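You operate a simulated robot arm through the tools that you are given. There is no shell and no other tool.

You run a simulated robot arm. Do the job below in one go: nothing can be reset, and whatever is moved stays where it is left.

TASK
Prove the tester at 30 kPa with the tall black stopper, then vent it.
Fine: set the limit, pump up, wait for the green lamp. Pull the stopper once the red lamp is out and stand it on the bench. Set down upright: tall black stopper.
Where things are to end (x, y in the base frame): tall black stopper within 0.06 m of [0.46, 0.17].

It is judged by the outcome, as a careful person would: the job done as asked, and still so three seconds after it is handed in. It fails if anything else is knocked over, pushed out of place, dropped, spilled or broken. Lids that push on must go on centred and level and be pressed home; caps that screw on are set level and turned clockwise until they are tight.

THE ROBOT
A 6-joint arm with a two-finger parallel gripper, fixed in place. Base frame: the origin is at the foot of the arm, x ahead of it, y to its left, z up; the work surface is at about z = 0.8. Lengths are in m, angles in degrees, forces in N, time in s.
With the tool pointing down near the work surface it reaches from about 0.34 to 0.76 m from the base axis. Its first joint turns from -66.0 to 66.0 degrees. Payload 2.45 kg.
The TCP is the grasp point between the finger pads, 0.024 m short of the fingertips. In the tool frame z runs along the fingers and y along their closing line. The gripper opens to 0.068 m. The fingers are 0.017 m wide and 0.01 m thick; the gripper's body (0.04 by 0.07 m) begins 0.041 m behind the TCP.
Orientation is told as [roll, pitch, yaw] about the base's x, y, z axes, in that order, counted from this pose: with the fingers straight down and closing along the base's y, the tool's x points along the base's -x, its y along +y and its z along -z.

THE INTERFACE
- The arm moves only by the tool move_arm. Its arguments are lists of equal length, an entry for each row: "rotation": the turn, a rotation vector about the tool's x, y, z in units of 5 degrees (1.0 is 5 degrees), a list of three; "travel": the shift along the tool's x, y, z in units of 20 mm (1.0 is 20 mm), a list of three; "hand": the gripper command, from -1 (fully open) to 1 (shut), values between in proportion. In form: {"rotation": [[rx, ry, rz], ...], "travel": [[x, y, z], ...], "hand": [hand, ...]}. A call has 1 to 20 rows; each row shifts and turns the commanded pose from where the row before left it, along the tool's axes as they then stand. A call with a number of a shift or a turn outside -1 to 1 is refused whole. Rows are played at 5 a second. More than 0.05 m and 8.6 degrees between two rows, or a gripper value outside its range, and nothing of the call is played. A pose out of reach is approached as far as the arm can. The call stops where the force on the tool passes 40 N (or 10 N more than at its start, if that is more) or the arm is blocked; 0.2 s more then pass. The fingers move at their own pace (about 0.108 m/s each) and stop on an object; they squeeze with about 34 N. The grip force told is the motor's: it shows also when the fingers shut on nothing. Time passes only in rows, and 0.2 s behind the last, so rows that do not move let the fingers close. The reply holds the time, the measured pose of the TCP, the force on the tool along the base axes, the opening and the grip force, in the units named above and with some noise, with the torque about the TCP (base axes, N m) and any sound that the robot's microphone picked up.
- Cameras (640 x 400 px; columns grow to the right, rows downward): "scene" is fixed at [0.1594, 0.4255, 1.4334]; the picture's right is [-0.66, -0.75, 0.00], its down [-0.57, 0.51, -0.65] and it looks along [0.48, -0.43, -0.76] (base axes); focal length 334 px, centre (320, 200). "wrist" rides on the gripper at [0.084, 0.011, -0.075] in the tool frame; the picture's right is [-0.13, 0.99, 0.00], its down [-0.60, -0.08, -0.79] and it looks along [-0.79, -0.10, 0.61] (tool axes); focal length 251 px, centre (320, 200). There is no depth. A picture from a camera that has moved, and an enlarged one, comes with that camera's place and axes in the base frame and with its lens. The place of the scene camera against the robot may be out by one fixed shift of up to 0.018 m in any direction.
- snapshot(camera): a new picture of that camera. No time passes.
- inspect(camera, box): a new picture of the part [left, top, right, bottom] of that camera's present view, enlarged. No time passes.
- hand_in(): hands the job in; it is judged then, once.

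Nothing tells you positions but the pictures and the camera data. Unless the task says otherwise, let go and move clear before handing in.

The tools are called after "Request:" as name(argument=value, ...) on one line, values as JSON. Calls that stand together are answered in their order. move_arm: Moves the arm, as the interface text tells. Its arguments: {"type":"object","properties":{"rotation":{"type":"array"},"travel":{"type":"array"},"hand":{"type":"array"}},"required":["rotation","travel","hand"]} The other tools are called the same way: snapshot (camera) takes a picture; inspect (camera, box) takes an enlarged picture of a part of a camera's view; hand_in () hands the job in.

At the start:

```text
clock: 0.0
ee_pos: [0.4092, 0.1227, 1.1336]
ee_rot: [0.0, 0.0, -0.1]
force: [0.3, 0.6, -0.5]
wrist_torque: [0.03, 0.0, 0.01]
gripper_width: 0.0681
finger_force: 0.2
```

scene: 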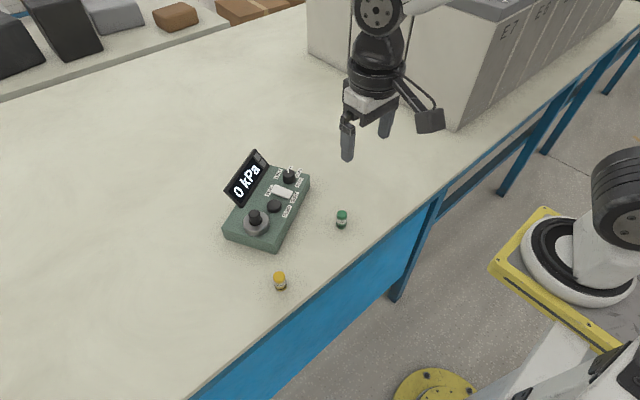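
wrist: 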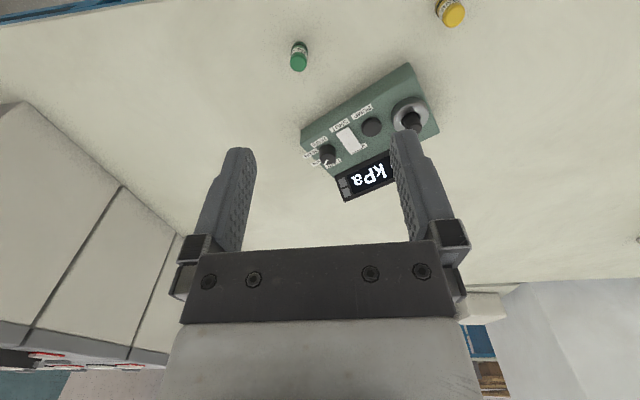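

I see a green tester with a display reading 0 kPa, a dial, a white rocker, a round button and a socket that already holds a black stopper. A green and a yellow jar stand nearby. I'll look closer first.

Request:
inspect(camera="scene", box=[210, 140, 330, 260])

Request:
inspect(camera="wrist", box=[280, 50, 460, 210])

Request:
inspect(camera="scene", box=[260, 155, 320, 220])

```text
3.33 times, centred on (270, 200) of scene
camera zoom: at [0.1594, 0.4255, 1.4334], right [-0.66, -0.75, 0.0], down [-0.57, 0.51, -0.65], along [0.48, -0.43, -0.76], focal length 1114 px, centre (487, 200)
```

zoom: 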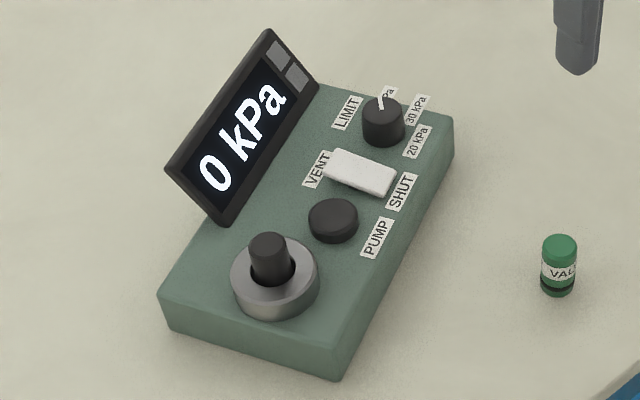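

```text
2.50 times, centred on (370, 130) of wrist
camera zoom: at [0.3256, 0.1338, 1.2098], right [0.13, 0.99, 0.0], down [0.6, -0.08, 0.79], along [0.79, -0.1, -0.61], focal length 629 px, centre (195, 375)
```

zoom: 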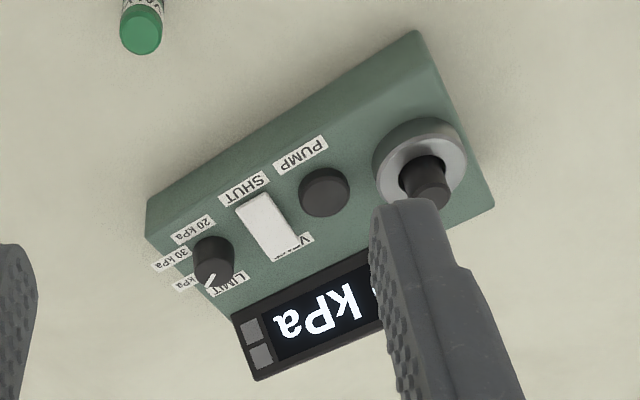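

```text
6.15 times, centred on (290, 188) of scene
camera zoom: at [0.1594, 0.4255, 1.4334], right [-0.66, -0.75, 0.0], down [-0.57, 0.51, -0.65], along [0.48, -0.43, -0.76], focal length 2057 px, centre (505, 277)
```

zoom: 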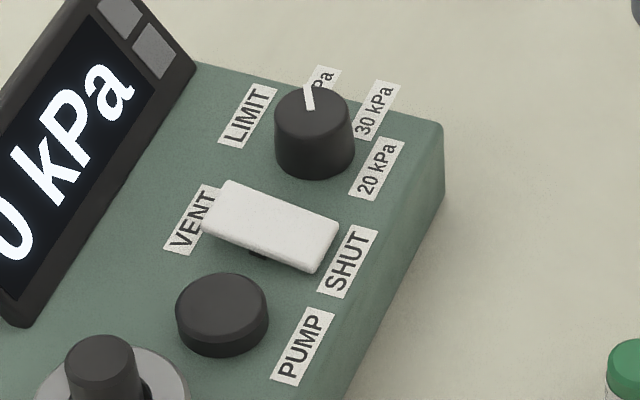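

The black stopper is seated in the tester's socket at about (0.57, 0.24). The dial is at about (0.64, 0.11). I'll move above the tester with the hand turned in line with it, to look more closely.

Request:
move_arm(rotation=[[0, 0, 0], [0, 0, 0], [0, 0, 0], [0, 0, 0], [0, 0, 0], [0, 0, -0.92], [0, 0, -0.92], [0, 0, -0.92], [0, 0, -0.92], [0, 0, -0.92], [0, 1, 0], [0, 1, 0], [0, 1, 0], [0, 1, 0], [0, 1, 0], [0, 1, 0], [0, 0, 0]], travel=[[-1, 0.4, 0], [-1, 0.4, 0], [-1, 0.4, 0], [-1, 0.4, 0], [-1, 0.4, 0], [0, 0, 0], [0, 0, 0], [0, 0, 0], [0, 0, 0], [0, 0, 0], [0, 0, 0], [0, 0, 0], [0, 0, 0], [0, 0, 0], [0, 0, 0], [0, 0, 0], [0, 0, 0]], hand=[-1, -1, -1, -1, -1, -1, -1, -1, -1, -1, -1, -1, -1, -1, -1, -1, -1])

Request:
snapshot(camera="wrist")

Request:
snapshot(camera="scene")

```text
clock: 3.6
ee_pos: [0.5098, 0.1628, 1.1349]
ee_rot: [0.0, 30.1, 23.1]
force: [-0.6, 0.2, 1.0]
wrist_torque: [0.0, 0.0, -0.03]
gripper_width: 0.068
finger_force: 0.1
```

```text
taken
camera wrist: at [0.4732, 0.1591, 1.242], right [-0.28, 0.96, -0.06], down [0.88, 0.29, 0.38], along [0.39, 0.05, -0.92], focal length 251 px, centre (320, 200)
```

wrist: 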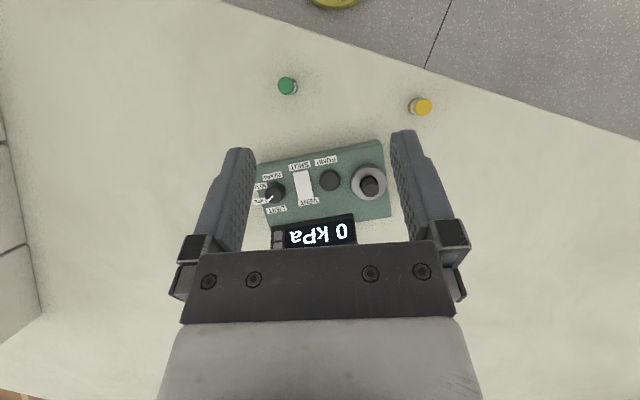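

```text
taken
```

scene: 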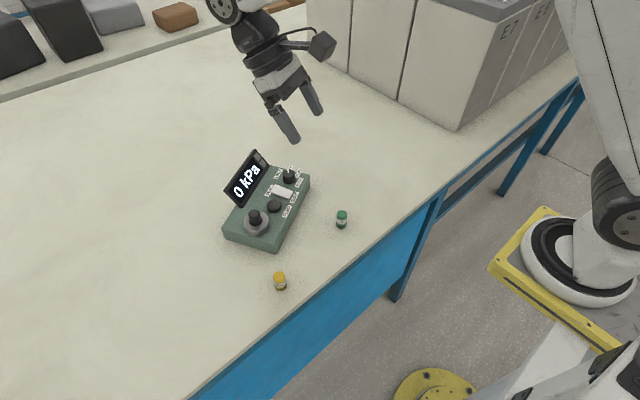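

The view is now nearly straight down, and the display still reads 0 kPa. I'll zoom in to read the dial labels, the rocker state and the fit of the stopper.

Request:
inspect(camera="wrist", box=[240, 130, 400, 230])

Request:
inspect(camera="wrist", box=[250, 160, 314, 220])

Request:
inspect(camera="scene", box=[230, 200, 280, 250])

Request:
inspect(camera="scene", box=[265, 160, 315, 210])

```text
4.00 times, centred on (320, 180) of wrist
camera zoom: at [0.4732, 0.1591, 1.242], right [-0.28, 0.96, -0.06], down [0.88, 0.29, 0.38], along [0.39, 0.05, -0.92], focal length 1006 px, centre (320, 280)
```

zoom: 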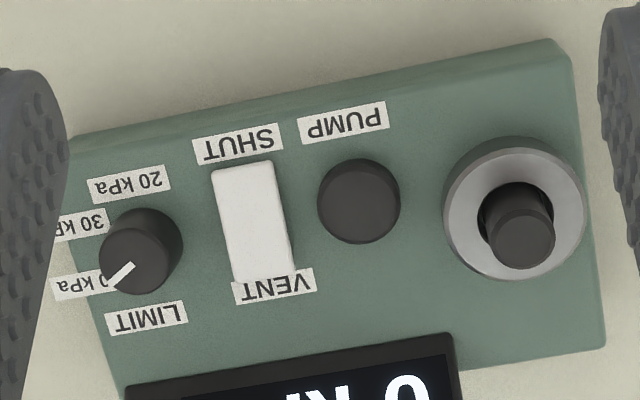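

```text
6.67 times, centred on (282, 190) of wrist
camera zoom: at [0.4732, 0.1591, 1.242], right [-0.28, 0.96, -0.06], down [0.88, 0.29, 0.38], along [0.39, 0.05, -0.92], focal length 1676 px, centre (573, 267)
```

zoom: 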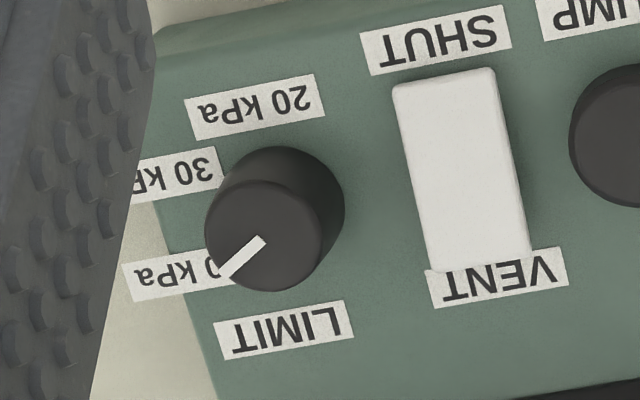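

```text
8.00 times, centred on (255, 225) of scene
camera zoom: at [0.1594, 0.4255, 1.4334], right [-0.66, -0.75, 0.0], down [-0.57, 0.51, -0.65], along [0.48, -0.43, -0.76], focal length 2674 px, centre (840, 0)
```

zoom: 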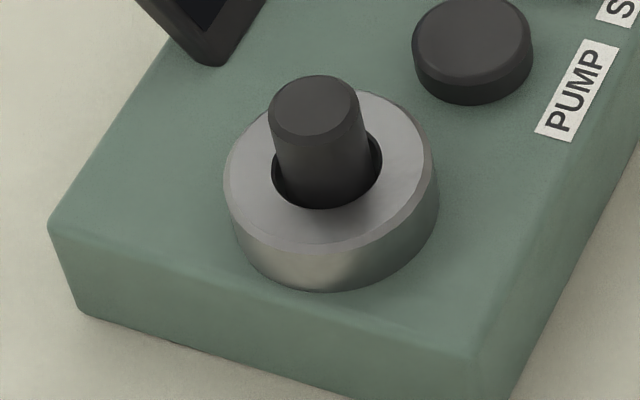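

```text
8.00 times, centred on (290, 185) of scene
camera zoom: at [0.1594, 0.4255, 1.4334], right [-0.66, -0.75, 0.0], down [-0.57, 0.51, -0.65], along [0.48, -0.43, -0.76], focal length 2674 px, centre (560, 320)
```

zoom: 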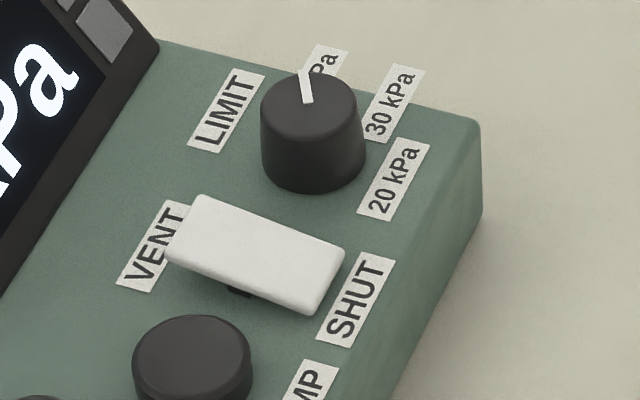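

The limit dial points past 30 kPa to the third label, and the rocker looks tilted down at its SHUT end. I place the dial top at about (0.648, 0.105, 0.862), the pump button at (0.599, 0.187, 0.847) and the stopper top at (0.584, 0.248, 0.883). I'll hover over the dial next.

Request:
move_arm(rotation=[[0, -1, 0], [0, -1, 0], [0, -1, 0], [0, -1, 0], [0, -1, 0], [0, -1, 0], [0, 0, 0], [0, 0, 0], [0, 0, 0], [0, 0, 0], [0, 0, 0], [0, 0, 0], [0, 0, 0], [0, 0, 0], [0, 0, 0], [0, 0, 0], [0, 0, 0]], travel=[[0, 0, 0], [0, 0, 0], [0, 0, 0], [0, 0, 0], [0, 0, 0], [0, 0, 0], [-0.474, -0.488, 0.84], [-0.474, -0.488, 0.84], [-0.474, -0.488, 0.84], [-0.474, -0.488, 0.84], [-0.474, -0.488, 0.84], [-0.474, -0.488, 0.84], [-0.474, -0.488, 0.84], [-0.474, -0.488, 0.84], [-0.474, -0.488, 0.84], [-0.474, -0.488, 0.84], [-0.474, -0.488, 0.84]], hand=[-0.29, -0.29, -0.29, -0.29, -0.29, -0.29, -0.29, -0.29, -0.29, -0.29, -0.29, -0.29, -0.29, -0.29, -0.29, -0.29, -0.29])

Request:
snapshot(camera="wrist")

Request:
snapshot(camera="scene")

```text
clock: 7.2
ee_pos: [0.6485, 0.104, 0.9485]
ee_rot: [-0.1, 0.0, 23.0]
force: [-0.8, -0.3, -0.1]
wrist_torque: [-0.03, 0.01, -0.01]
gripper_width: 0.0438
finger_force: 0.1
```

```text
taken
camera wrist: at [0.5666, 0.0818, 1.0243], right [-0.27, 0.96, 0.0], down [0.59, 0.16, 0.79], along [0.76, 0.21, -0.61], focal length 251 px, centre (320, 200)
```

wrist: 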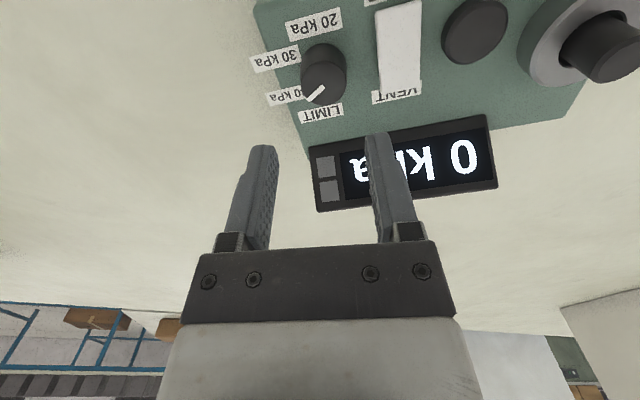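

```text
taken
```

scene: 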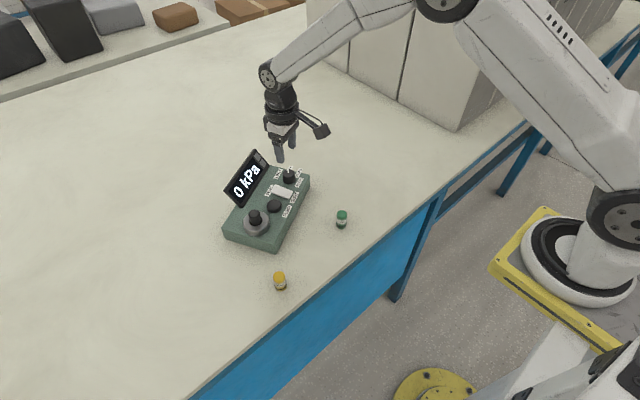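

The hand is above the dial and off the panel. I'll zoom in to measure where the dial is and how far its pointer must turn.

Request:
inspect(camera="wrist", box=[240, 0, 400, 130])

Request:
inspect(camera="wrist", box=[360, 0, 480, 120])

```text
3.08 times, centred on (320, 65) of wrist
camera zoom: at [0.5666, 0.0818, 1.0243], right [-0.27, 0.96, 0.0], down [0.59, 0.16, 0.79], along [0.76, 0.21, -0.61], focal length 774 px, centre (320, 615)
```

zoom: 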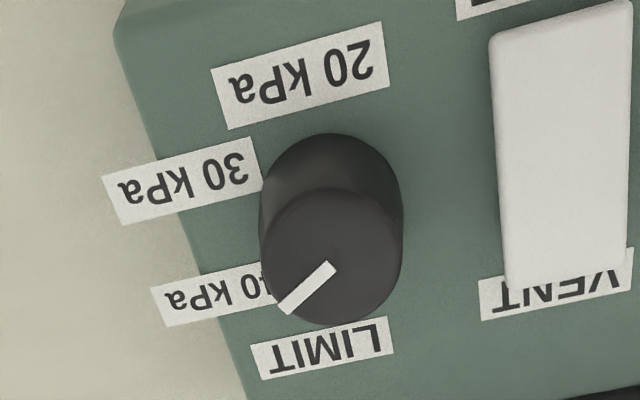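

```text
3.33 times, centred on (420, 60) of wrist
camera zoom: at [0.5666, 0.0818, 1.0243], right [-0.27, 0.96, 0.0], down [0.59, 0.16, 0.79], along [0.76, 0.21, -0.61], focal length 838 px, centre (-13, 667)
```

zoom: 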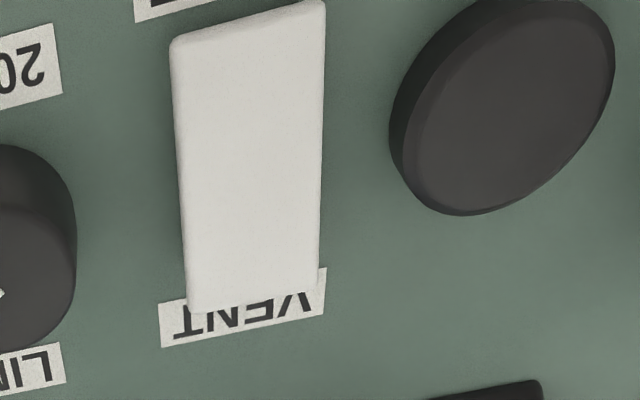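

The dial centre is confirmed at about (0.6475, 0.1065). The label layout fits 60° steps, so 30 kPa is one 60° step clockwise from the present setting. I'll yaw the hand 36° counter-clockwise so the turn stays centred, and lower to just above the dial.

Request:
move_arm(rotation=[[0, 0, -0.9], [0, 0, -0.9], [0, 0, -0.9], [0, 0, -0.9], [0, 0, -0.9], [0, 0, -0.9], [0, 0, -0.9], [0, 0, -0.9], [0, 0, 0], [0, 0, 0], [0, 0, 0], [0, 0, 0]], travel=[[0, 0.135, 0], [0, 0, 0], [0, 0, 0], [0, 0, 0], [0, 0, 0], [0, 0, 0], [0, 0, 0], [0, 0, 0], [0, 0, 0.8], [0, 0, 0.8], [0, 0, 0.8], [0, 0, 0]], hand=[-0.29, -0.29, -0.29, -0.29, -0.29, -0.29, -0.29, -0.29, -0.29, -0.29, -0.29, -0.29])

Request:
snapshot(camera="wrist")

Request:
inspect(camera="scene", box=[210, 100, 350, 260])

```text
clock: 9.8
ee_pos: [0.6474, 0.1076, 0.9013]
ee_rot: [-0.1, 0.0, 59.0]
force: [-0.6, 0.1, 1.0]
wrist_torque: [0.0, -0.01, 0.04]
gripper_width: 0.0439
finger_force: 0.0
```

```text
taken
camera wrist: at [0.5947, 0.0407, 0.9771], right [-0.78, 0.62, 0.0], down [0.38, 0.48, 0.79], along [0.49, 0.62, -0.61], focal length 251 px, centre (320, 200)
```

wrist: 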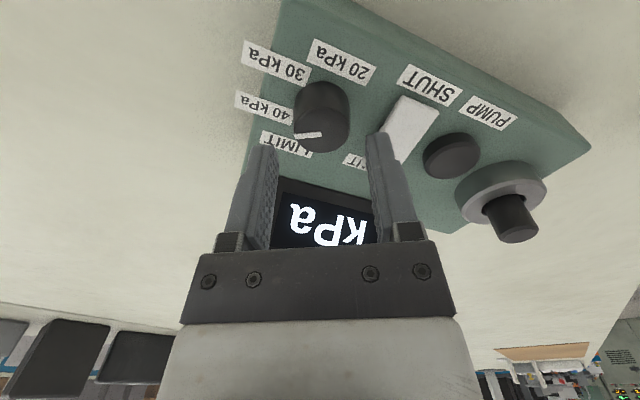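

```text
2.50 times, centred on (280, 180) of scene
camera zoom: at [0.1594, 0.4255, 1.4334], right [-0.66, -0.75, 0.0], down [-0.57, 0.51, -0.65], along [0.48, -0.43, -0.76], focal length 836 px, centre (420, 250)
```

zoom: 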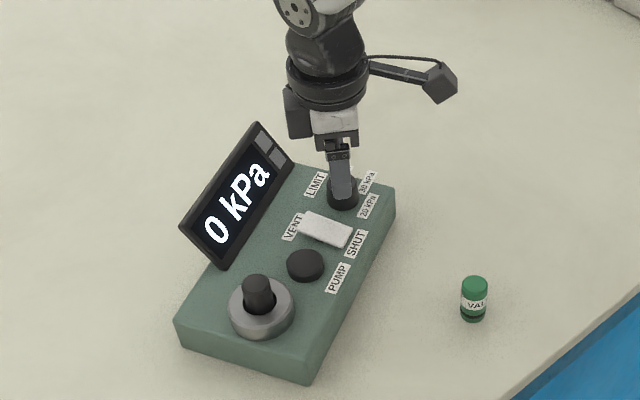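

The labels read 40, 30 and 20 kPa, the pointer is on 40, and the dial is centred between the fingers. I'll check the rocker from this side before going down.

Request:
inspect(camera="wrist", box=[330, 50, 490, 190])

Request:
move_arm(rotation=[[0, 0, 0], [0, 0, 0], [0, 0, 0]], travel=[[0, -0.03, 0.8], [0, 0, 0.8], [0, 0, 0]], hand=[-0.29, -0.29, -0.29])

Request:
snapshot(camera="wrist")

```text
2.86 times, centred on (410, 120) of wrist
camera zoom: at [0.5947, 0.0407, 0.9771], right [-0.78, 0.62, 0.0], down [0.38, 0.48, 0.79], along [0.49, 0.62, -0.61], focal length 718 px, centre (63, 429)
```

zoom: 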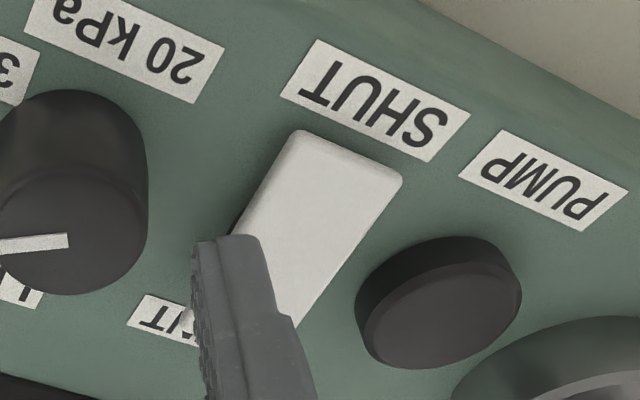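

```text
clock: 10.6
ee_pos: [0.6478, 0.1074, 0.8699]
ee_rot: [0.0, 0.0, 59.0]
force: [0.9, 0.0, 0.7]
wrist_torque: [0.0, 0.0, 0.01]
gripper_width: 0.0442
finger_force: 0.0
```

```text
taken
camera wrist: at [0.5947, 0.0407, 0.9449], right [-0.78, 0.62, 0.0], down [0.38, 0.48, 0.79], along [0.49, 0.62, -0.61], focal length 251 px, centre (320, 200)
```

wrist: 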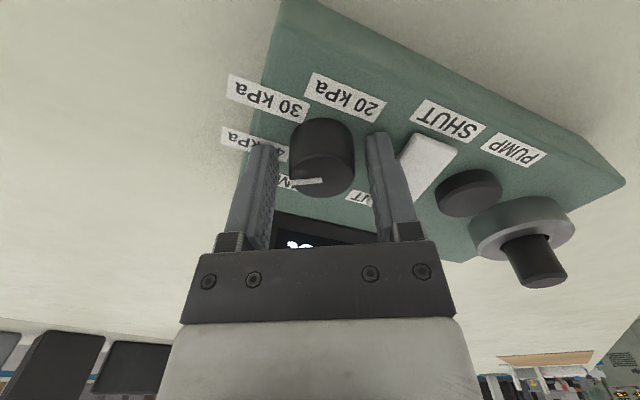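

The SHUT end of the rocker sits low and the VENT end is up, so the valve is shut. I'll grip the dial and turn it 60° clockwise.

Request:
move_arm(rotation=[[0, 0, 0], [0, 0, 0], [0, 0, 0], [0, 0, 1], [0, 0, 1], [0, 0, 1], [0, 0, 1], [0, 0, 1], [0, 0, 1], [0, 0, 1], [0, 0, 1], [0, 0, 1], [0, 0, 1], [0, 0, 1], [0, 0, 1], [0, 0, 0]], travel=[[0, 0, 0], [0, 0, 0], [0, 0, 0], [0, 0, 0], [0, 0, 0], [0, 0, 0], [0, 0, 0], [0, 0, 0], [0, 0, 0], [0, 0, 0], [0, 0, 0], [0, 0, 0], [0, 0, 0], [0, 0, 0], [0, 0, 0], [0, 0, 0]], hand=[1, 1, 1, 1, 1, 1, 1, 1, 1, 1, 1, 1, 1, 1, 1, 1])

Request:
snapshot(camera="wrist")

Request:
inspect(camera="scene", box=[210, 100, 350, 260])

```text
clock: 14.0
ee_pos: [0.647, 0.1067, 0.87]
ee_rot: [-0.1, 0.1, -1.1]
force: [-6.0, 0.6, 1.8]
wrist_torque: [0.03, 0.64, -0.02]
gripper_width: 0.0313
finger_force: 33.8
```

```text
taken
camera wrist: at [0.5635, 0.1187, 0.9449], right [0.15, 0.99, 0.0], down [0.6, -0.09, 0.79], along [0.78, -0.12, -0.61], focal length 251 px, centre (320, 200)
```

wrist: 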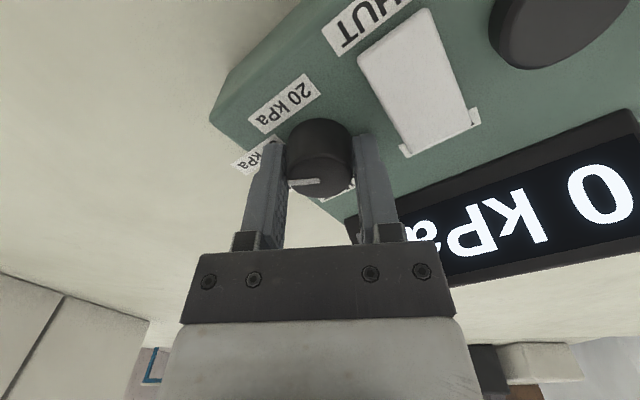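

```text
2.50 times, centred on (280, 180) of scene
camera zoom: at [0.1592, 0.4255, 1.4334], right [-0.66, -0.75, 0.0], down [-0.57, 0.51, -0.65], along [0.48, -0.43, -0.76], focal length 836 px, centre (420, 250)
```

zoom: 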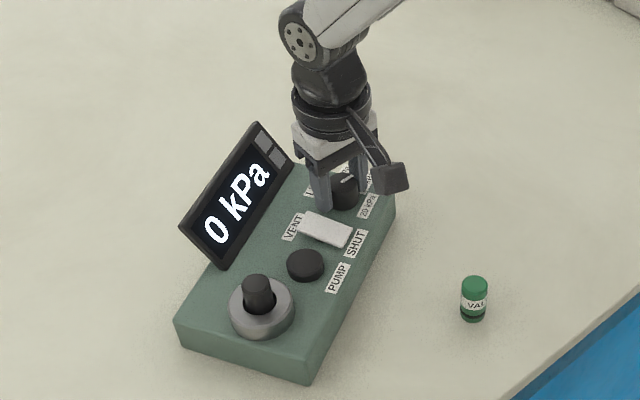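

The dial turned with the fingers. I'll let go, lift clear and check the pointer against the 30 kPa label.

Request:
move_arm(rotation=[[0, 0, 0], [0, 0, 0], [0, 0, 0], [0, 0, 0], [0, 0, 0], [0, 0, 0], [0, 0, 0], [0, 0, -1], [0, 0, -1], [0, 0, -1], [0, 0, -1], [0, 0, -1], [0, 0, -1], [0, 0, 0]], travel=[[0, 0, 0], [0, 0, 0], [0, 0, -1], [0, 0, -1], [0, 0, -1], [0, 0, -1], [0, 0, -1], [0, 0, 0], [0, 0, 0], [0, 0, 0], [0, 0, 0], [0, 0, 0], [0, 0, 0], [0, 0, 0]], hand=[-0.29, -0.29, -0.29, -0.29, -0.29, -0.29, -0.29, -0.29, -0.29, -0.29, -0.29, -0.29, -0.29, -0.29])

Request:
inspect(camera="wrist", box=[240, 0, 400, 130])

Request:
snapshot(camera="wrist")

Request:
inspect(camera="scene", box=[265, 160, 315, 210])

```text
clock: 17.0
ee_pos: [0.6475, 0.1075, 0.9695]
ee_rot: [0.1, 0.1, 29.1]
force: [0.1, 0.7, 0.7]
wrist_torque: [0.0, 0.0, 0.01]
gripper_width: 0.0438
finger_force: 0.0
```

```text
3.08 times, centred on (320, 65) of wrist
camera zoom: at [0.5687, 0.0753, 1.0451], right [-0.37, 0.93, 0.0], down [0.57, 0.22, 0.79], along [0.74, 0.29, -0.61], focal length 774 px, centre (320, 615)
```

zoom: 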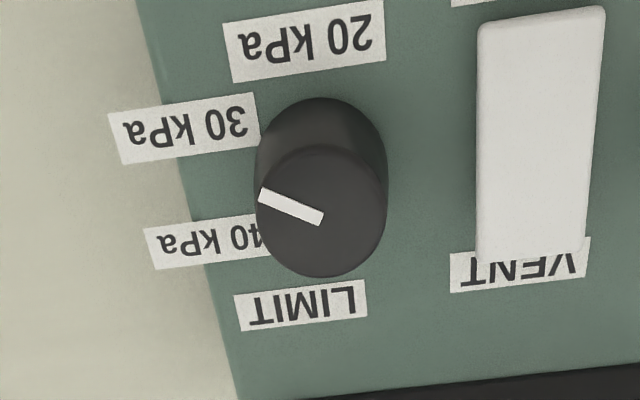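

```text
taken
camera wrist: at [0.5687, 0.0753, 1.0451], right [-0.37, 0.93, 0.0], down [0.57, 0.22, 0.79], along [0.74, 0.29, -0.61], focal length 251 px, centre (320, 200)
```

wrist: 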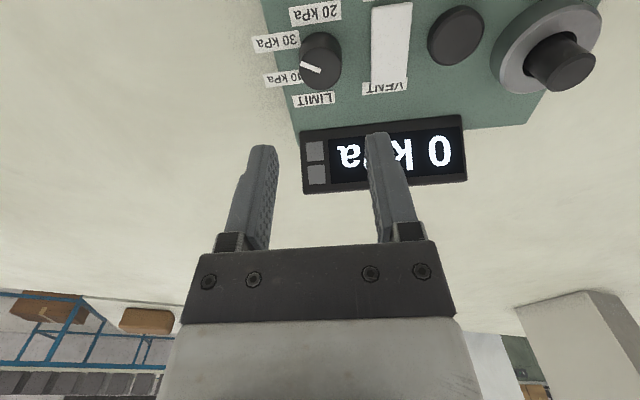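

```text
8.00 times, centred on (290, 185) of scene
camera zoom: at [0.1594, 0.4255, 1.4334], right [-0.66, -0.75, 0.0], down [-0.57, 0.51, -0.65], along [0.48, -0.43, -0.76], focal length 2674 px, centre (560, 320)
```

zoom: 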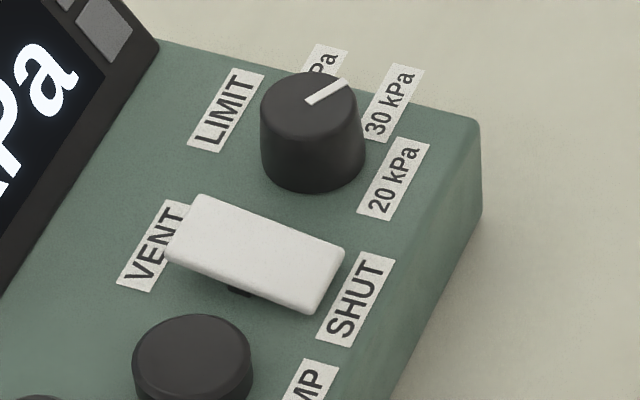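

The pointer measures 60° clockwise of where it was, on the 30 kPa mark. Next I'll shut the fingers and hover over the PUMP button at about (0.598, 0.188).

Request:
move_arm(rotation=[[0, 0, 0], [0, 0, 0], [0, 0, 0], [0, 0, 0], [0, 0, 0], [0, 0, 0], [0, 0, 0], [0, 0, 0], [0, 0, 0], [0, 0, 0]], travel=[[0.034, 0.935, 0], [0.034, 0.935, 0], [0.034, 0.935, 0], [0.034, 0.935, 0], [0.034, 0.935, 0], [0, 0, 0.87], [0, 0, 0.87], [0, 0, 0.87], [0, 0, 0.87], [0, 0, 0]], hand=[1, 1, 1, 1, 1, 1, 1, 1, 1, 1])

Request:
snapshot(camera="wrist")

Request:
inspect(camera="scene", box=[210, 100, 350, 260])

```text
clock: 19.2
ee_pos: [0.5991, 0.1866, 0.8986]
ee_rot: [0.0, 0.0, 28.9]
force: [-0.3, -0.2, 0.6]
wrist_torque: [0.05, 0.02, -0.02]
gripper_width: 0.0003
finger_force: 23.2
```

```text
taken
camera wrist: at [0.52, 0.1556, 0.975], right [-0.37, 0.93, 0.0], down [0.57, 0.22, 0.79], along [0.74, 0.29, -0.61], focal length 251 px, centre (320, 200)
```

wrist: 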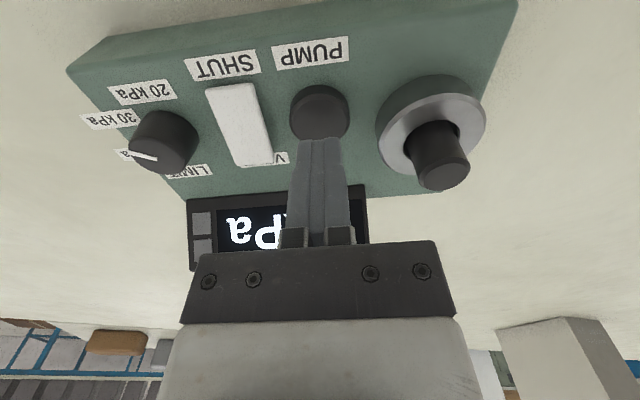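

```text
2.50 times, centred on (280, 180) of scene
camera zoom: at [0.1594, 0.4255, 1.4334], right [-0.66, -0.75, 0.0], down [-0.57, 0.51, -0.65], along [0.48, -0.43, -0.76], focal length 836 px, centre (420, 250)
```

zoom: 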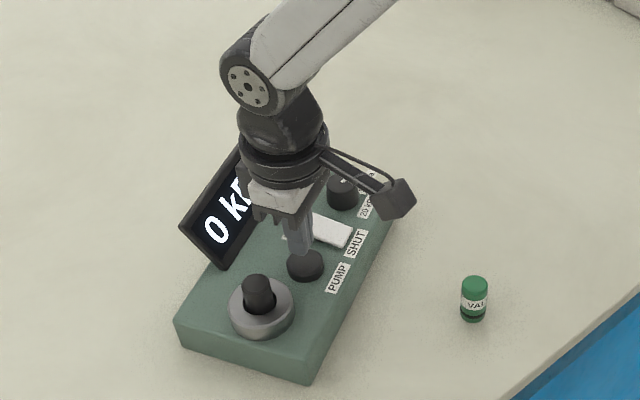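

The closed fingertips are over the button, and dial and stopper are as before. I'll press down gently in small steps.

Request:
move_arm(rotation=[[0, 0, 0], [0, 0, 0], [0, 0, 0], [0, 0, 0], [0, 0, 0], [0, 0, 0]], travel=[[0, 0, 0.6], [0, 0, 0.6], [0, 0, 0.1], [0, 0, 0.1], [0, 0, 0.1], [0, 0, 0]], hand=[1, 1, 1, 1, 1, 1])

Request:
snapshot(camera="scene")

Request:
snapshot(camera="wrist")

```text
clock: 20.6
ee_pos: [0.5991, 0.1871, 0.8722]
ee_rot: [-0.1, -0.1, 28.9]
force: [-9.6, -4.1, 30.5]
wrist_torque: [-0.14, 0.21, -0.01]
gripper_width: 0.0002
finger_force: 23.0
heard: click
```

```text
taken
```

scene: 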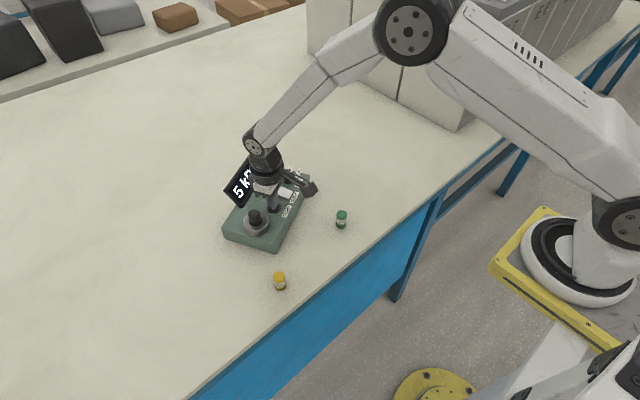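

```text
taken
camera wrist: at [0.5204, 0.1558, 0.9468], right [-0.37, 0.93, 0.0], down [0.56, 0.22, 0.79], along [0.74, 0.29, -0.61], focal length 251 px, centre (320, 200)
```

wrist: 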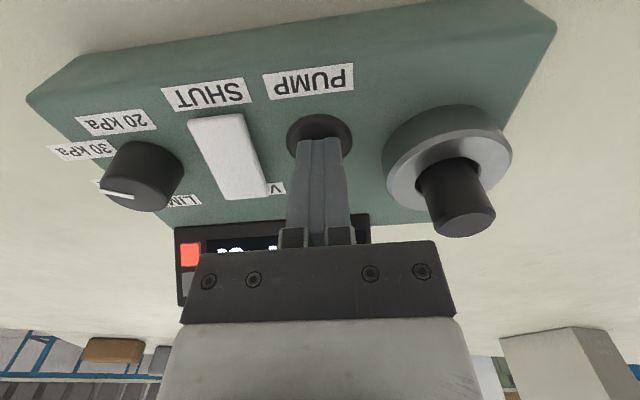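

One press gave a click, 5 kPa and the red lamp. I'll lift off and read the display to see whether each press adds a step.

Request:
move_arm(rotation=[[0, 0, 0], [0, 0, 0], [0, 0, 0]], travel=[[0, 0, -0.3], [0, 0, -0.3], [0, 0, 0]], hand=[1, 1, 1])

Request:
inspect(camera="scene", box=[210, 140, 330, 260])

```text
clock: 21.4
ee_pos: [0.5997, 0.1866, 0.8817]
ee_rot: [-0.1, 0.2, 29.0]
force: [-0.5, 0.2, 0.7]
wrist_torque: [-0.03, 0.0, -0.02]
gripper_width: 0.0
finger_force: 24.0
```

```text
3.33 times, centred on (270, 200) of scene
camera zoom: at [0.1594, 0.4255, 1.4334], right [-0.66, -0.75, 0.0], down [-0.57, 0.51, -0.65], along [0.48, -0.43, -0.76], focal length 1114 px, centre (487, 200)
```

zoom: 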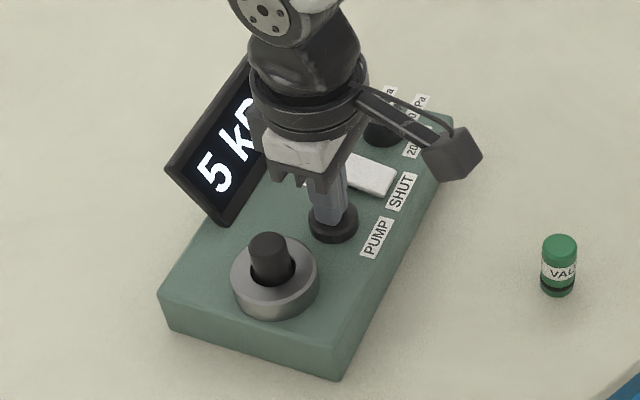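

The reading holds at 5 kPa, so nothing is leaking. I'll do two more presses and check.

Request:
move_arm(rotation=[[0, 0, 0], [0, 0, 0], [0, 0, 0], [0, 0, 0], [0, 0, 0], [0, 0, 0], [0, 0, 0], [0, 0, 0], [0, 0, 0], [0, 0, 0]], travel=[[0, 0, 0.3], [0, 0, 0.3], [0, 0, 0], [0, 0, -0.3], [0, 0, -0.3], [0, 0, 0.3], [0, 0, 0.3], [0, 0, 0], [0, 0, -0.3], [0, 0, -0.3]], hand=[1, 1, 1, 1, 1, 1, 1, 1, 1, 1])

Request:
inspect(camera="scene", box=[210, 140, 330, 260])

```text
clock: 23.6
ee_pos: [0.5984, 0.1858, 0.8795]
ee_rot: [0.0, 0.2, 29.1]
force: [-0.7, 0.5, 0.4]
wrist_torque: [-0.01, 0.01, 0.02]
gripper_width: 0.0001
finger_force: 23.2
heard: click
```

```text
3.33 times, centred on (270, 200) of scene
camera zoom: at [0.1594, 0.4255, 1.4334], right [-0.66, -0.75, 0.0], down [-0.57, 0.51, -0.65], along [0.48, -0.43, -0.76], focal length 1114 px, centre (487, 200)
```

zoom: 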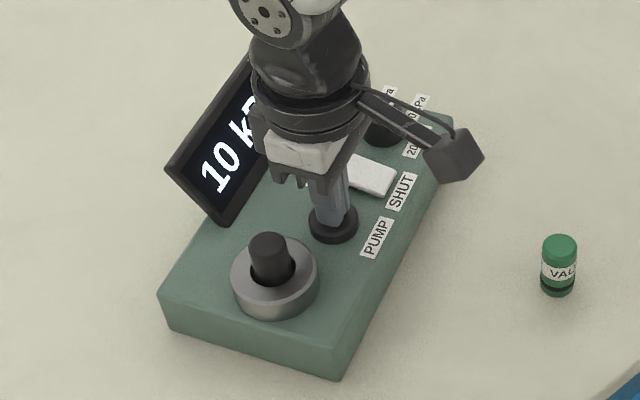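

The display reads 10 kPa, so only one of the two presses registered. I'll press a little deeper with a longer hold.

Request:
move_arm(rotation=[[0, 0, 0], [0, 0, 0], [0, 0, 0], [0, 0, 0], [0, 0, 0], [0, 0, 0], [0, 0, 0]], travel=[[0, 0, 0.33], [0, 0, 0.33], [0, 0, 0], [0, 0, 0], [0, 0, -0.4], [0, 0, -0.4], [0, 0, 0]], hand=[1, 1, 1, 1, 1, 1, 1])

Request:
inspect(camera="scene", box=[210, 140, 330, 260])

```text
clock: 25.2
ee_pos: [0.5988, 0.1861, 0.8834]
ee_rot: [0.1, 0.1, 29.0]
force: [0.0, 0.4, -0.2]
wrist_torque: [-0.01, 0.04, 0.0]
gripper_width: 0.0002
finger_force: 23.7
heard: click
```

```text
3.33 times, centred on (270, 200) of scene
camera zoom: at [0.1594, 0.4255, 1.4334], right [-0.66, -0.75, 0.0], down [-0.57, 0.51, -0.65], along [0.48, -0.43, -0.76], focal length 1114 px, centre (487, 200)
```

zoom: 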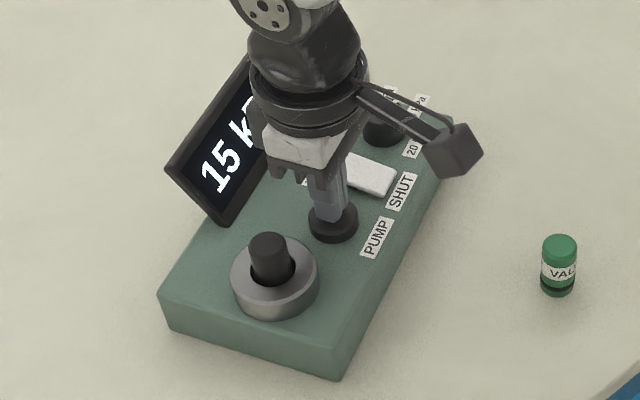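

That gave 15 kPa, with 5 kPa per click. Two more cycles of the same kind follow.

Request:
move_arm(rotation=[[0, 0, 0], [0, 0, 0], [0, 0, 0], [0, 0, 0], [0, 0, 0], [0, 0, 0], [0, 0, 0], [0, 0, 0], [0, 0, 0], [0, 0, 0], [0, 0, 0], [0, 0, 0], [0, 0, 0], [0, 0, 0]], travel=[[0, 0, 0.4], [0, 0, 0.4], [0, 0, 0], [0, 0, 0], [0, 0, -0.4], [0, 0, -0.4], [0, 0, 0], [0, 0, 0.4], [0, 0, 0.4], [0, 0, 0], [0, 0, 0], [0, 0, -0.4], [0, 0, -0.4], [0, 0, 0]], hand=[1, 1, 1, 1, 1, 1, 1, 1, 1, 1, 1, 1, 1, 1])

Request:
inspect(camera="scene", box=[210, 140, 330, 260])

```text
clock: 28.2
ee_pos: [0.5975, 0.1863, 0.8843]
ee_rot: [0.0, 0.2, 29.0]
force: [0.8, -1.1, 0.9]
wrist_torque: [0.0, 0.02, -0.05]
gripper_width: 0.0
finger_force: 23.5
heard: click, click
```

```text
3.33 times, centred on (270, 200) of scene
camera zoom: at [0.1594, 0.4255, 1.4334], right [-0.66, -0.75, 0.0], down [-0.57, 0.51, -0.65], along [0.48, -0.43, -0.76], focal length 1114 px, centre (487, 200)
```

zoom: 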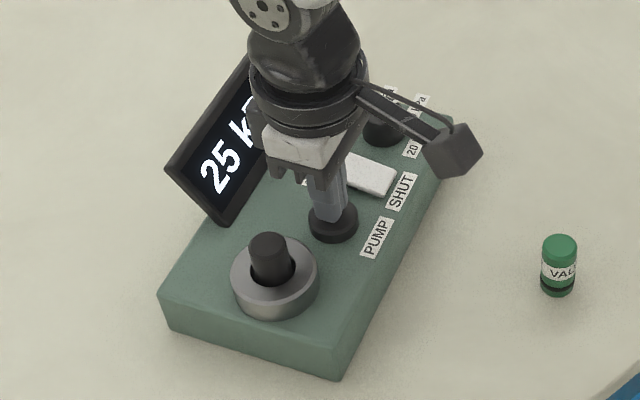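

Two clicks brought it to 25 kPa. One more press should reach 30, and I'll then rise a little so the lamps are in view.

Request:
move_arm(rotation=[[0, 0, 0], [0, 0, 0], [0, 0, 0], [0, 0, 0], [0, 0, 0], [0, 0, 0], [0, 0, 0], [0, 0, 0], [0, 0, 0]], travel=[[0, 0, 0.4], [0, 0, 0.4], [0, 0, 0], [0, 0, 0], [0, 0, -0.4], [0, 0, -0.4], [0, 0, -0.9], [0, 0, -0.9], [0, 0, 0]], hand=[1, 1, 1, 1, 1, 1, 1, 1, 1])

Request:
snapshot(camera="wrist")

Request:
inspect(camera="scene", box=[210, 140, 330, 260])

```text
clock: 30.2
ee_pos: [0.5987, 0.1877, 0.9201]
ee_rot: [0.1, -0.1, 29.0]
force: [-0.9, 0.5, 0.1]
wrist_torque: [-0.03, 0.02, -0.03]
gripper_width: 0.0
finger_force: 23.5
heard: click
```

```text
taken
camera wrist: at [0.5202, 0.1552, 0.996], right [-0.37, 0.93, 0.0], down [0.57, 0.22, 0.79], along [0.74, 0.29, -0.61], focal length 251 px, centre (320, 200)
```

wrist: 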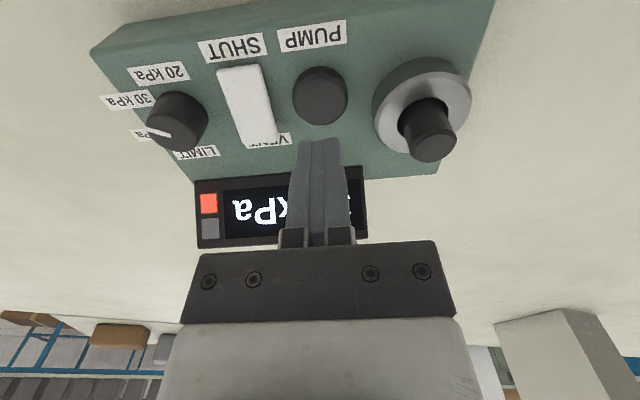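

```text
3.33 times, centred on (270, 200) of scene
camera zoom: at [0.1594, 0.4255, 1.4334], right [-0.66, -0.75, 0.0], down [-0.57, 0.51, -0.65], along [0.48, -0.43, -0.76], focal length 1114 px, centre (487, 200)
```

zoom: 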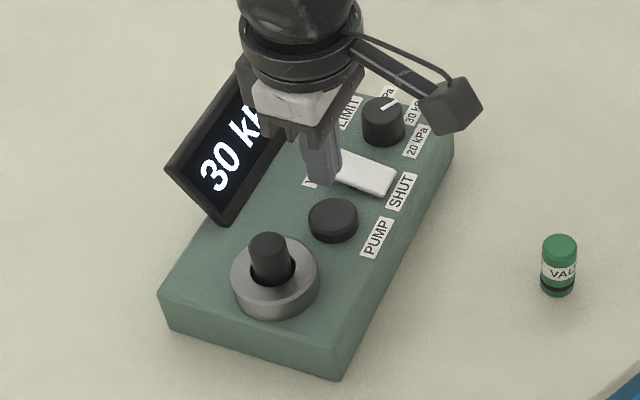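

The display shows 30 kPa with the red lamp on and the green still dark. I'll wait, holding still.

Request:
move_arm(rotation=[[0, 0, 0], [0, 0, 0], [0, 0, 0], [0, 0, 0], [0, 0, 0], [0, 0, 0], [0, 0, 0], [0, 0, 0], [0, 0, 0], [0, 0, 0], [0, 0, 0], [0, 0, 0]], travel=[[0, 0, -0.5], [0, 0, -0.5], [0, 0, 0], [0, 0, 0], [0, 0, 0], [0, 0, 0], [0, 0, 0], [0, 0, 0], [0, 0, 0], [0, 0, 0], [0, 0, 0], [0, 0, 0]], hand=[1, 1, 1, 1, 1, 1, 1, 1, 1, 1, 1, 1])

Request:
snapshot(camera="wrist")

Request:
inspect(camera="scene", box=[210, 140, 330, 260])

```text
clock: 32.8
ee_pos: [0.5994, 0.1876, 0.9409]
ee_rot: [0.0, 0.0, 29.0]
force: [0.7, -0.9, 0.0]
wrist_torque: [-0.01, -0.02, 0.04]
gripper_width: 0.0001
finger_force: 23.8
```

```text
taken
camera wrist: at [0.52, 0.1554, 1.0162], right [-0.37, 0.93, 0.0], down [0.57, 0.22, 0.79], along [0.74, 0.29, -0.61], focal length 251 px, centre (320, 200)
```

wrist: 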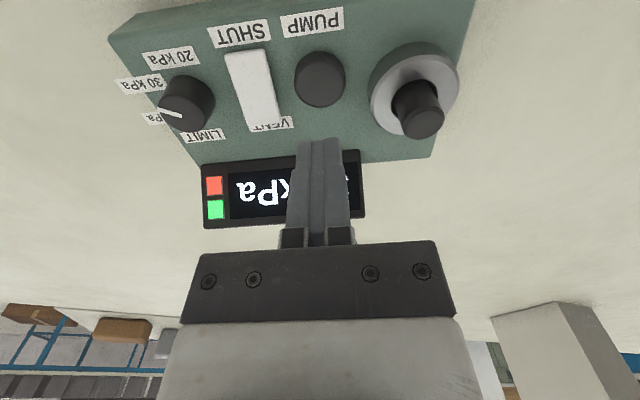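

```text
3.33 times, centred on (270, 200) of scene
camera zoom: at [0.1594, 0.4255, 1.4334], right [-0.66, -0.75, 0.0], down [-0.57, 0.51, -0.65], along [0.48, -0.43, -0.76], focal length 1114 px, centre (487, 200)
```

zoom: 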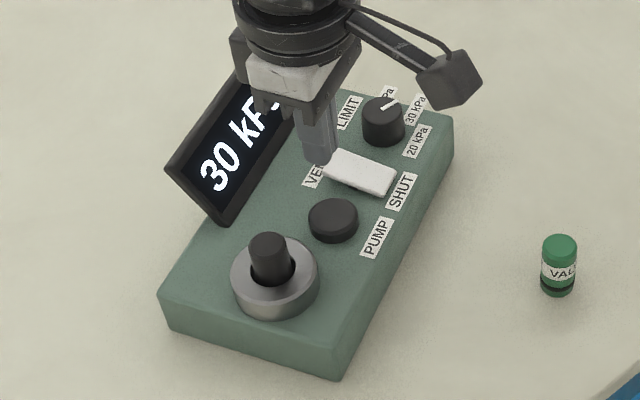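

The green lamp is on with 30 kPa held, so the proof is done. Next I'll vent: hover over the raised VENT end of the rocker at about (0.634, 0.153).

Request:
move_arm(rotation=[[0, 0, 0], [0, 0, 0], [0, 0, 0], [0, 0, 0], [0, 0, 0], [0, 0, 0], [0, 0, 0]], travel=[[-0.223, -0.783, 0], [-0.223, -0.783, 0], [-0.223, -0.783, 0], [0, 0, 0.8], [0, 0, 0.8], [0, 0, 0.7], [0, 0, 0]], hand=[1, 1, 1, 1, 1, 1, 1])

Request:
snapshot(camera="wrist")

Request:
inspect(camera="scene", box=[210, 140, 330, 260])

```text
clock: 34.4
ee_pos: [0.6335, 0.1522, 0.8932]
ee_rot: [0.0, 0.0, 29.0]
force: [1.4, 0.1, -0.2]
wrist_torque: [0.01, 0.02, -0.03]
gripper_width: 0.0001
finger_force: 23.6
```

```text
taken
camera wrist: at [0.555, 0.1211, 0.9701], right [-0.37, 0.93, 0.0], down [0.57, 0.22, 0.79], along [0.74, 0.29, -0.61], focal length 251 px, centre (320, 200)
```

wrist: 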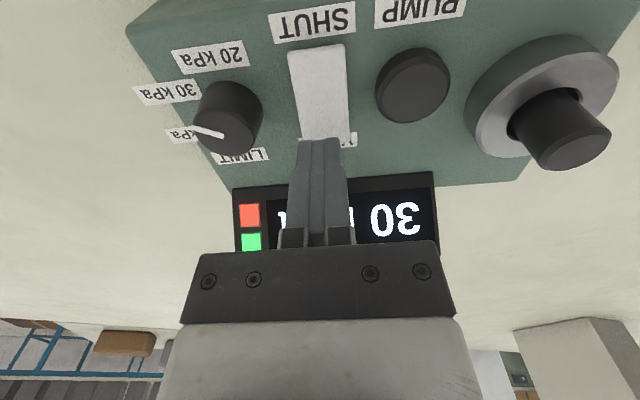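

```text
3.33 times, centred on (270, 200) of scene
camera zoom: at [0.1594, 0.4255, 1.4334], right [-0.66, -0.75, 0.0], down [-0.57, 0.51, -0.65], along [0.48, -0.43, -0.76], focal length 1114 px, centre (487, 200)
```

zoom: 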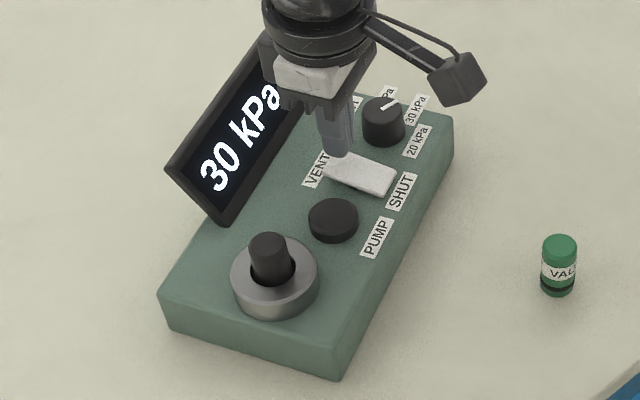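

The tip is over the VENT half of the rocker. I'll press down in small steps.

Request:
move_arm(rotation=[[0, 0, 0], [0, 0, 0], [0, 0, 0], [0, 0, 0], [0, 0, 0], [0, 0, 0], [0, 0, 0]], travel=[[0, 0, 0.3], [0, 0, 0.2], [0, 0, 0.2], [0, 0, 0.2], [0, 0, 0.15], [0, 0, 0.15], [0, 0, 0]], hand=[1, 1, 1, 1, 1, 1, 1])

Request:
snapshot(camera="wrist")

Request:
inspect(camera="scene", box=[210, 140, 330, 260])

```text
clock: 35.7
ee_pos: [0.6376, 0.1536, 0.8787]
ee_rot: [-0.2, -0.6, 29.0]
force: [0.2, 0.6, 2.8]
wrist_torque: [-0.02, 0.04, -0.02]
gripper_width: 0.0
finger_force: 24.0
stopped in row 6: the force on the tool passed its limit at 50 N (the readings are from after the stop); the commanded pose is now the measured one
```

```text
taken
camera wrist: at [0.5579, 0.1216, 0.9535], right [-0.37, 0.93, 0.0], down [0.56, 0.22, 0.8], along [0.74, 0.29, -0.6], focal length 251 px, centre (320, 200)
```

wrist: 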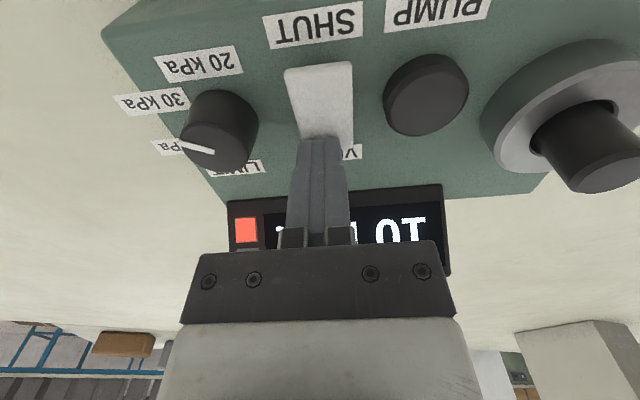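

```text
3.33 times, centred on (270, 200) of scene
camera zoom: at [0.1593, 0.4255, 1.4334], right [-0.66, -0.75, 0.0], down [-0.57, 0.51, -0.65], along [0.48, -0.43, -0.76], focal length 1114 px, centre (487, 200)
```

zoom: 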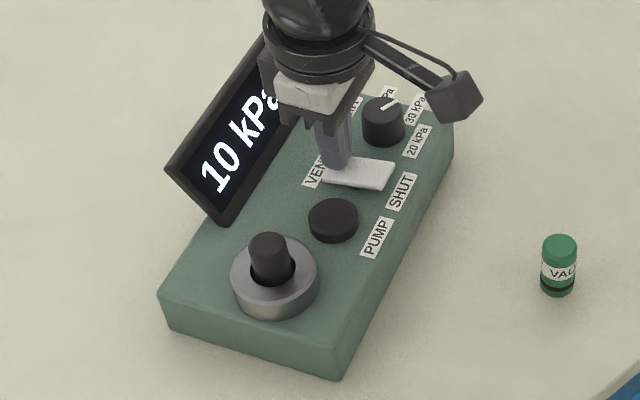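

The rocker flipped to VENT and the pressure has already fallen to 10 kPa. I'll lift clear, level the hand, open the fingers and wait for the red lamp to go out.

Request:
move_arm(rotation=[[0.02, 0.11, 0], [0, 0, 0], [0, 0, 0], [0, 0, 0], [0, 0, 0], [0, 0, 0], [0, 0, 0], [0, 0, 0]], travel=[[0, 0, -0.9], [0, 0, -1], [0, 0, -1], [0, 0, -1], [0, 0, 0], [0, 0, 0], [0, 0, 0], [0, 0, 0]], hand=[1, 1, 1, 1, -0.3, -0.3, -0.3, -0.3])

Request:
snapshot(camera="wrist")

Request:
inspect(camera="scene", box=[210, 140, 330, 260])

```text
clock: 37.5
ee_pos: [0.6374, 0.1527, 0.9572]
ee_rot: [-0.2, 0.0, 29.0]
force: [-0.3, 0.3, -0.2]
wrist_torque: [-0.03, 0.02, -0.02]
gripper_width: 0.0442
finger_force: 0.0
```

```text
taken
camera wrist: at [0.5581, 0.1215, 1.0322], right [-0.37, 0.93, 0.0], down [0.56, 0.23, 0.79], along [0.74, 0.29, -0.61], focal length 251 px, centre (320, 200)
```

wrist: 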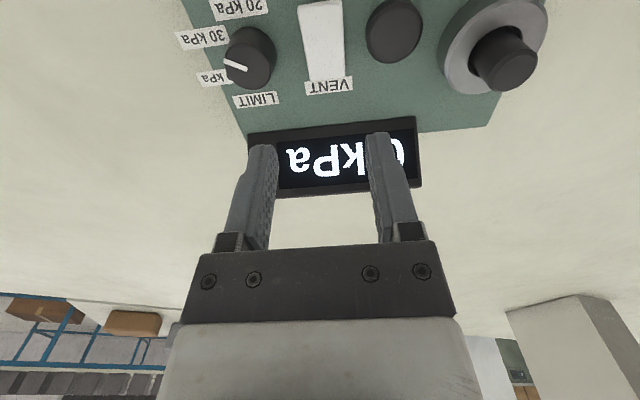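

```text
3.33 times, centred on (270, 200) of scene
camera zoom: at [0.1594, 0.4255, 1.4334], right [-0.66, -0.75, 0.0], down [-0.57, 0.51, -0.65], along [0.48, -0.43, -0.76], focal length 1114 px, centre (487, 200)
```

zoom: 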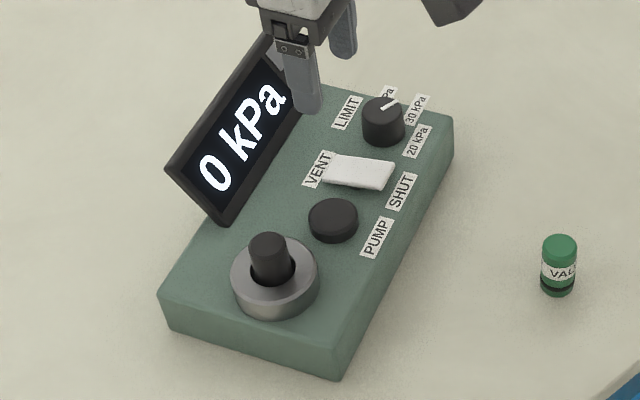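

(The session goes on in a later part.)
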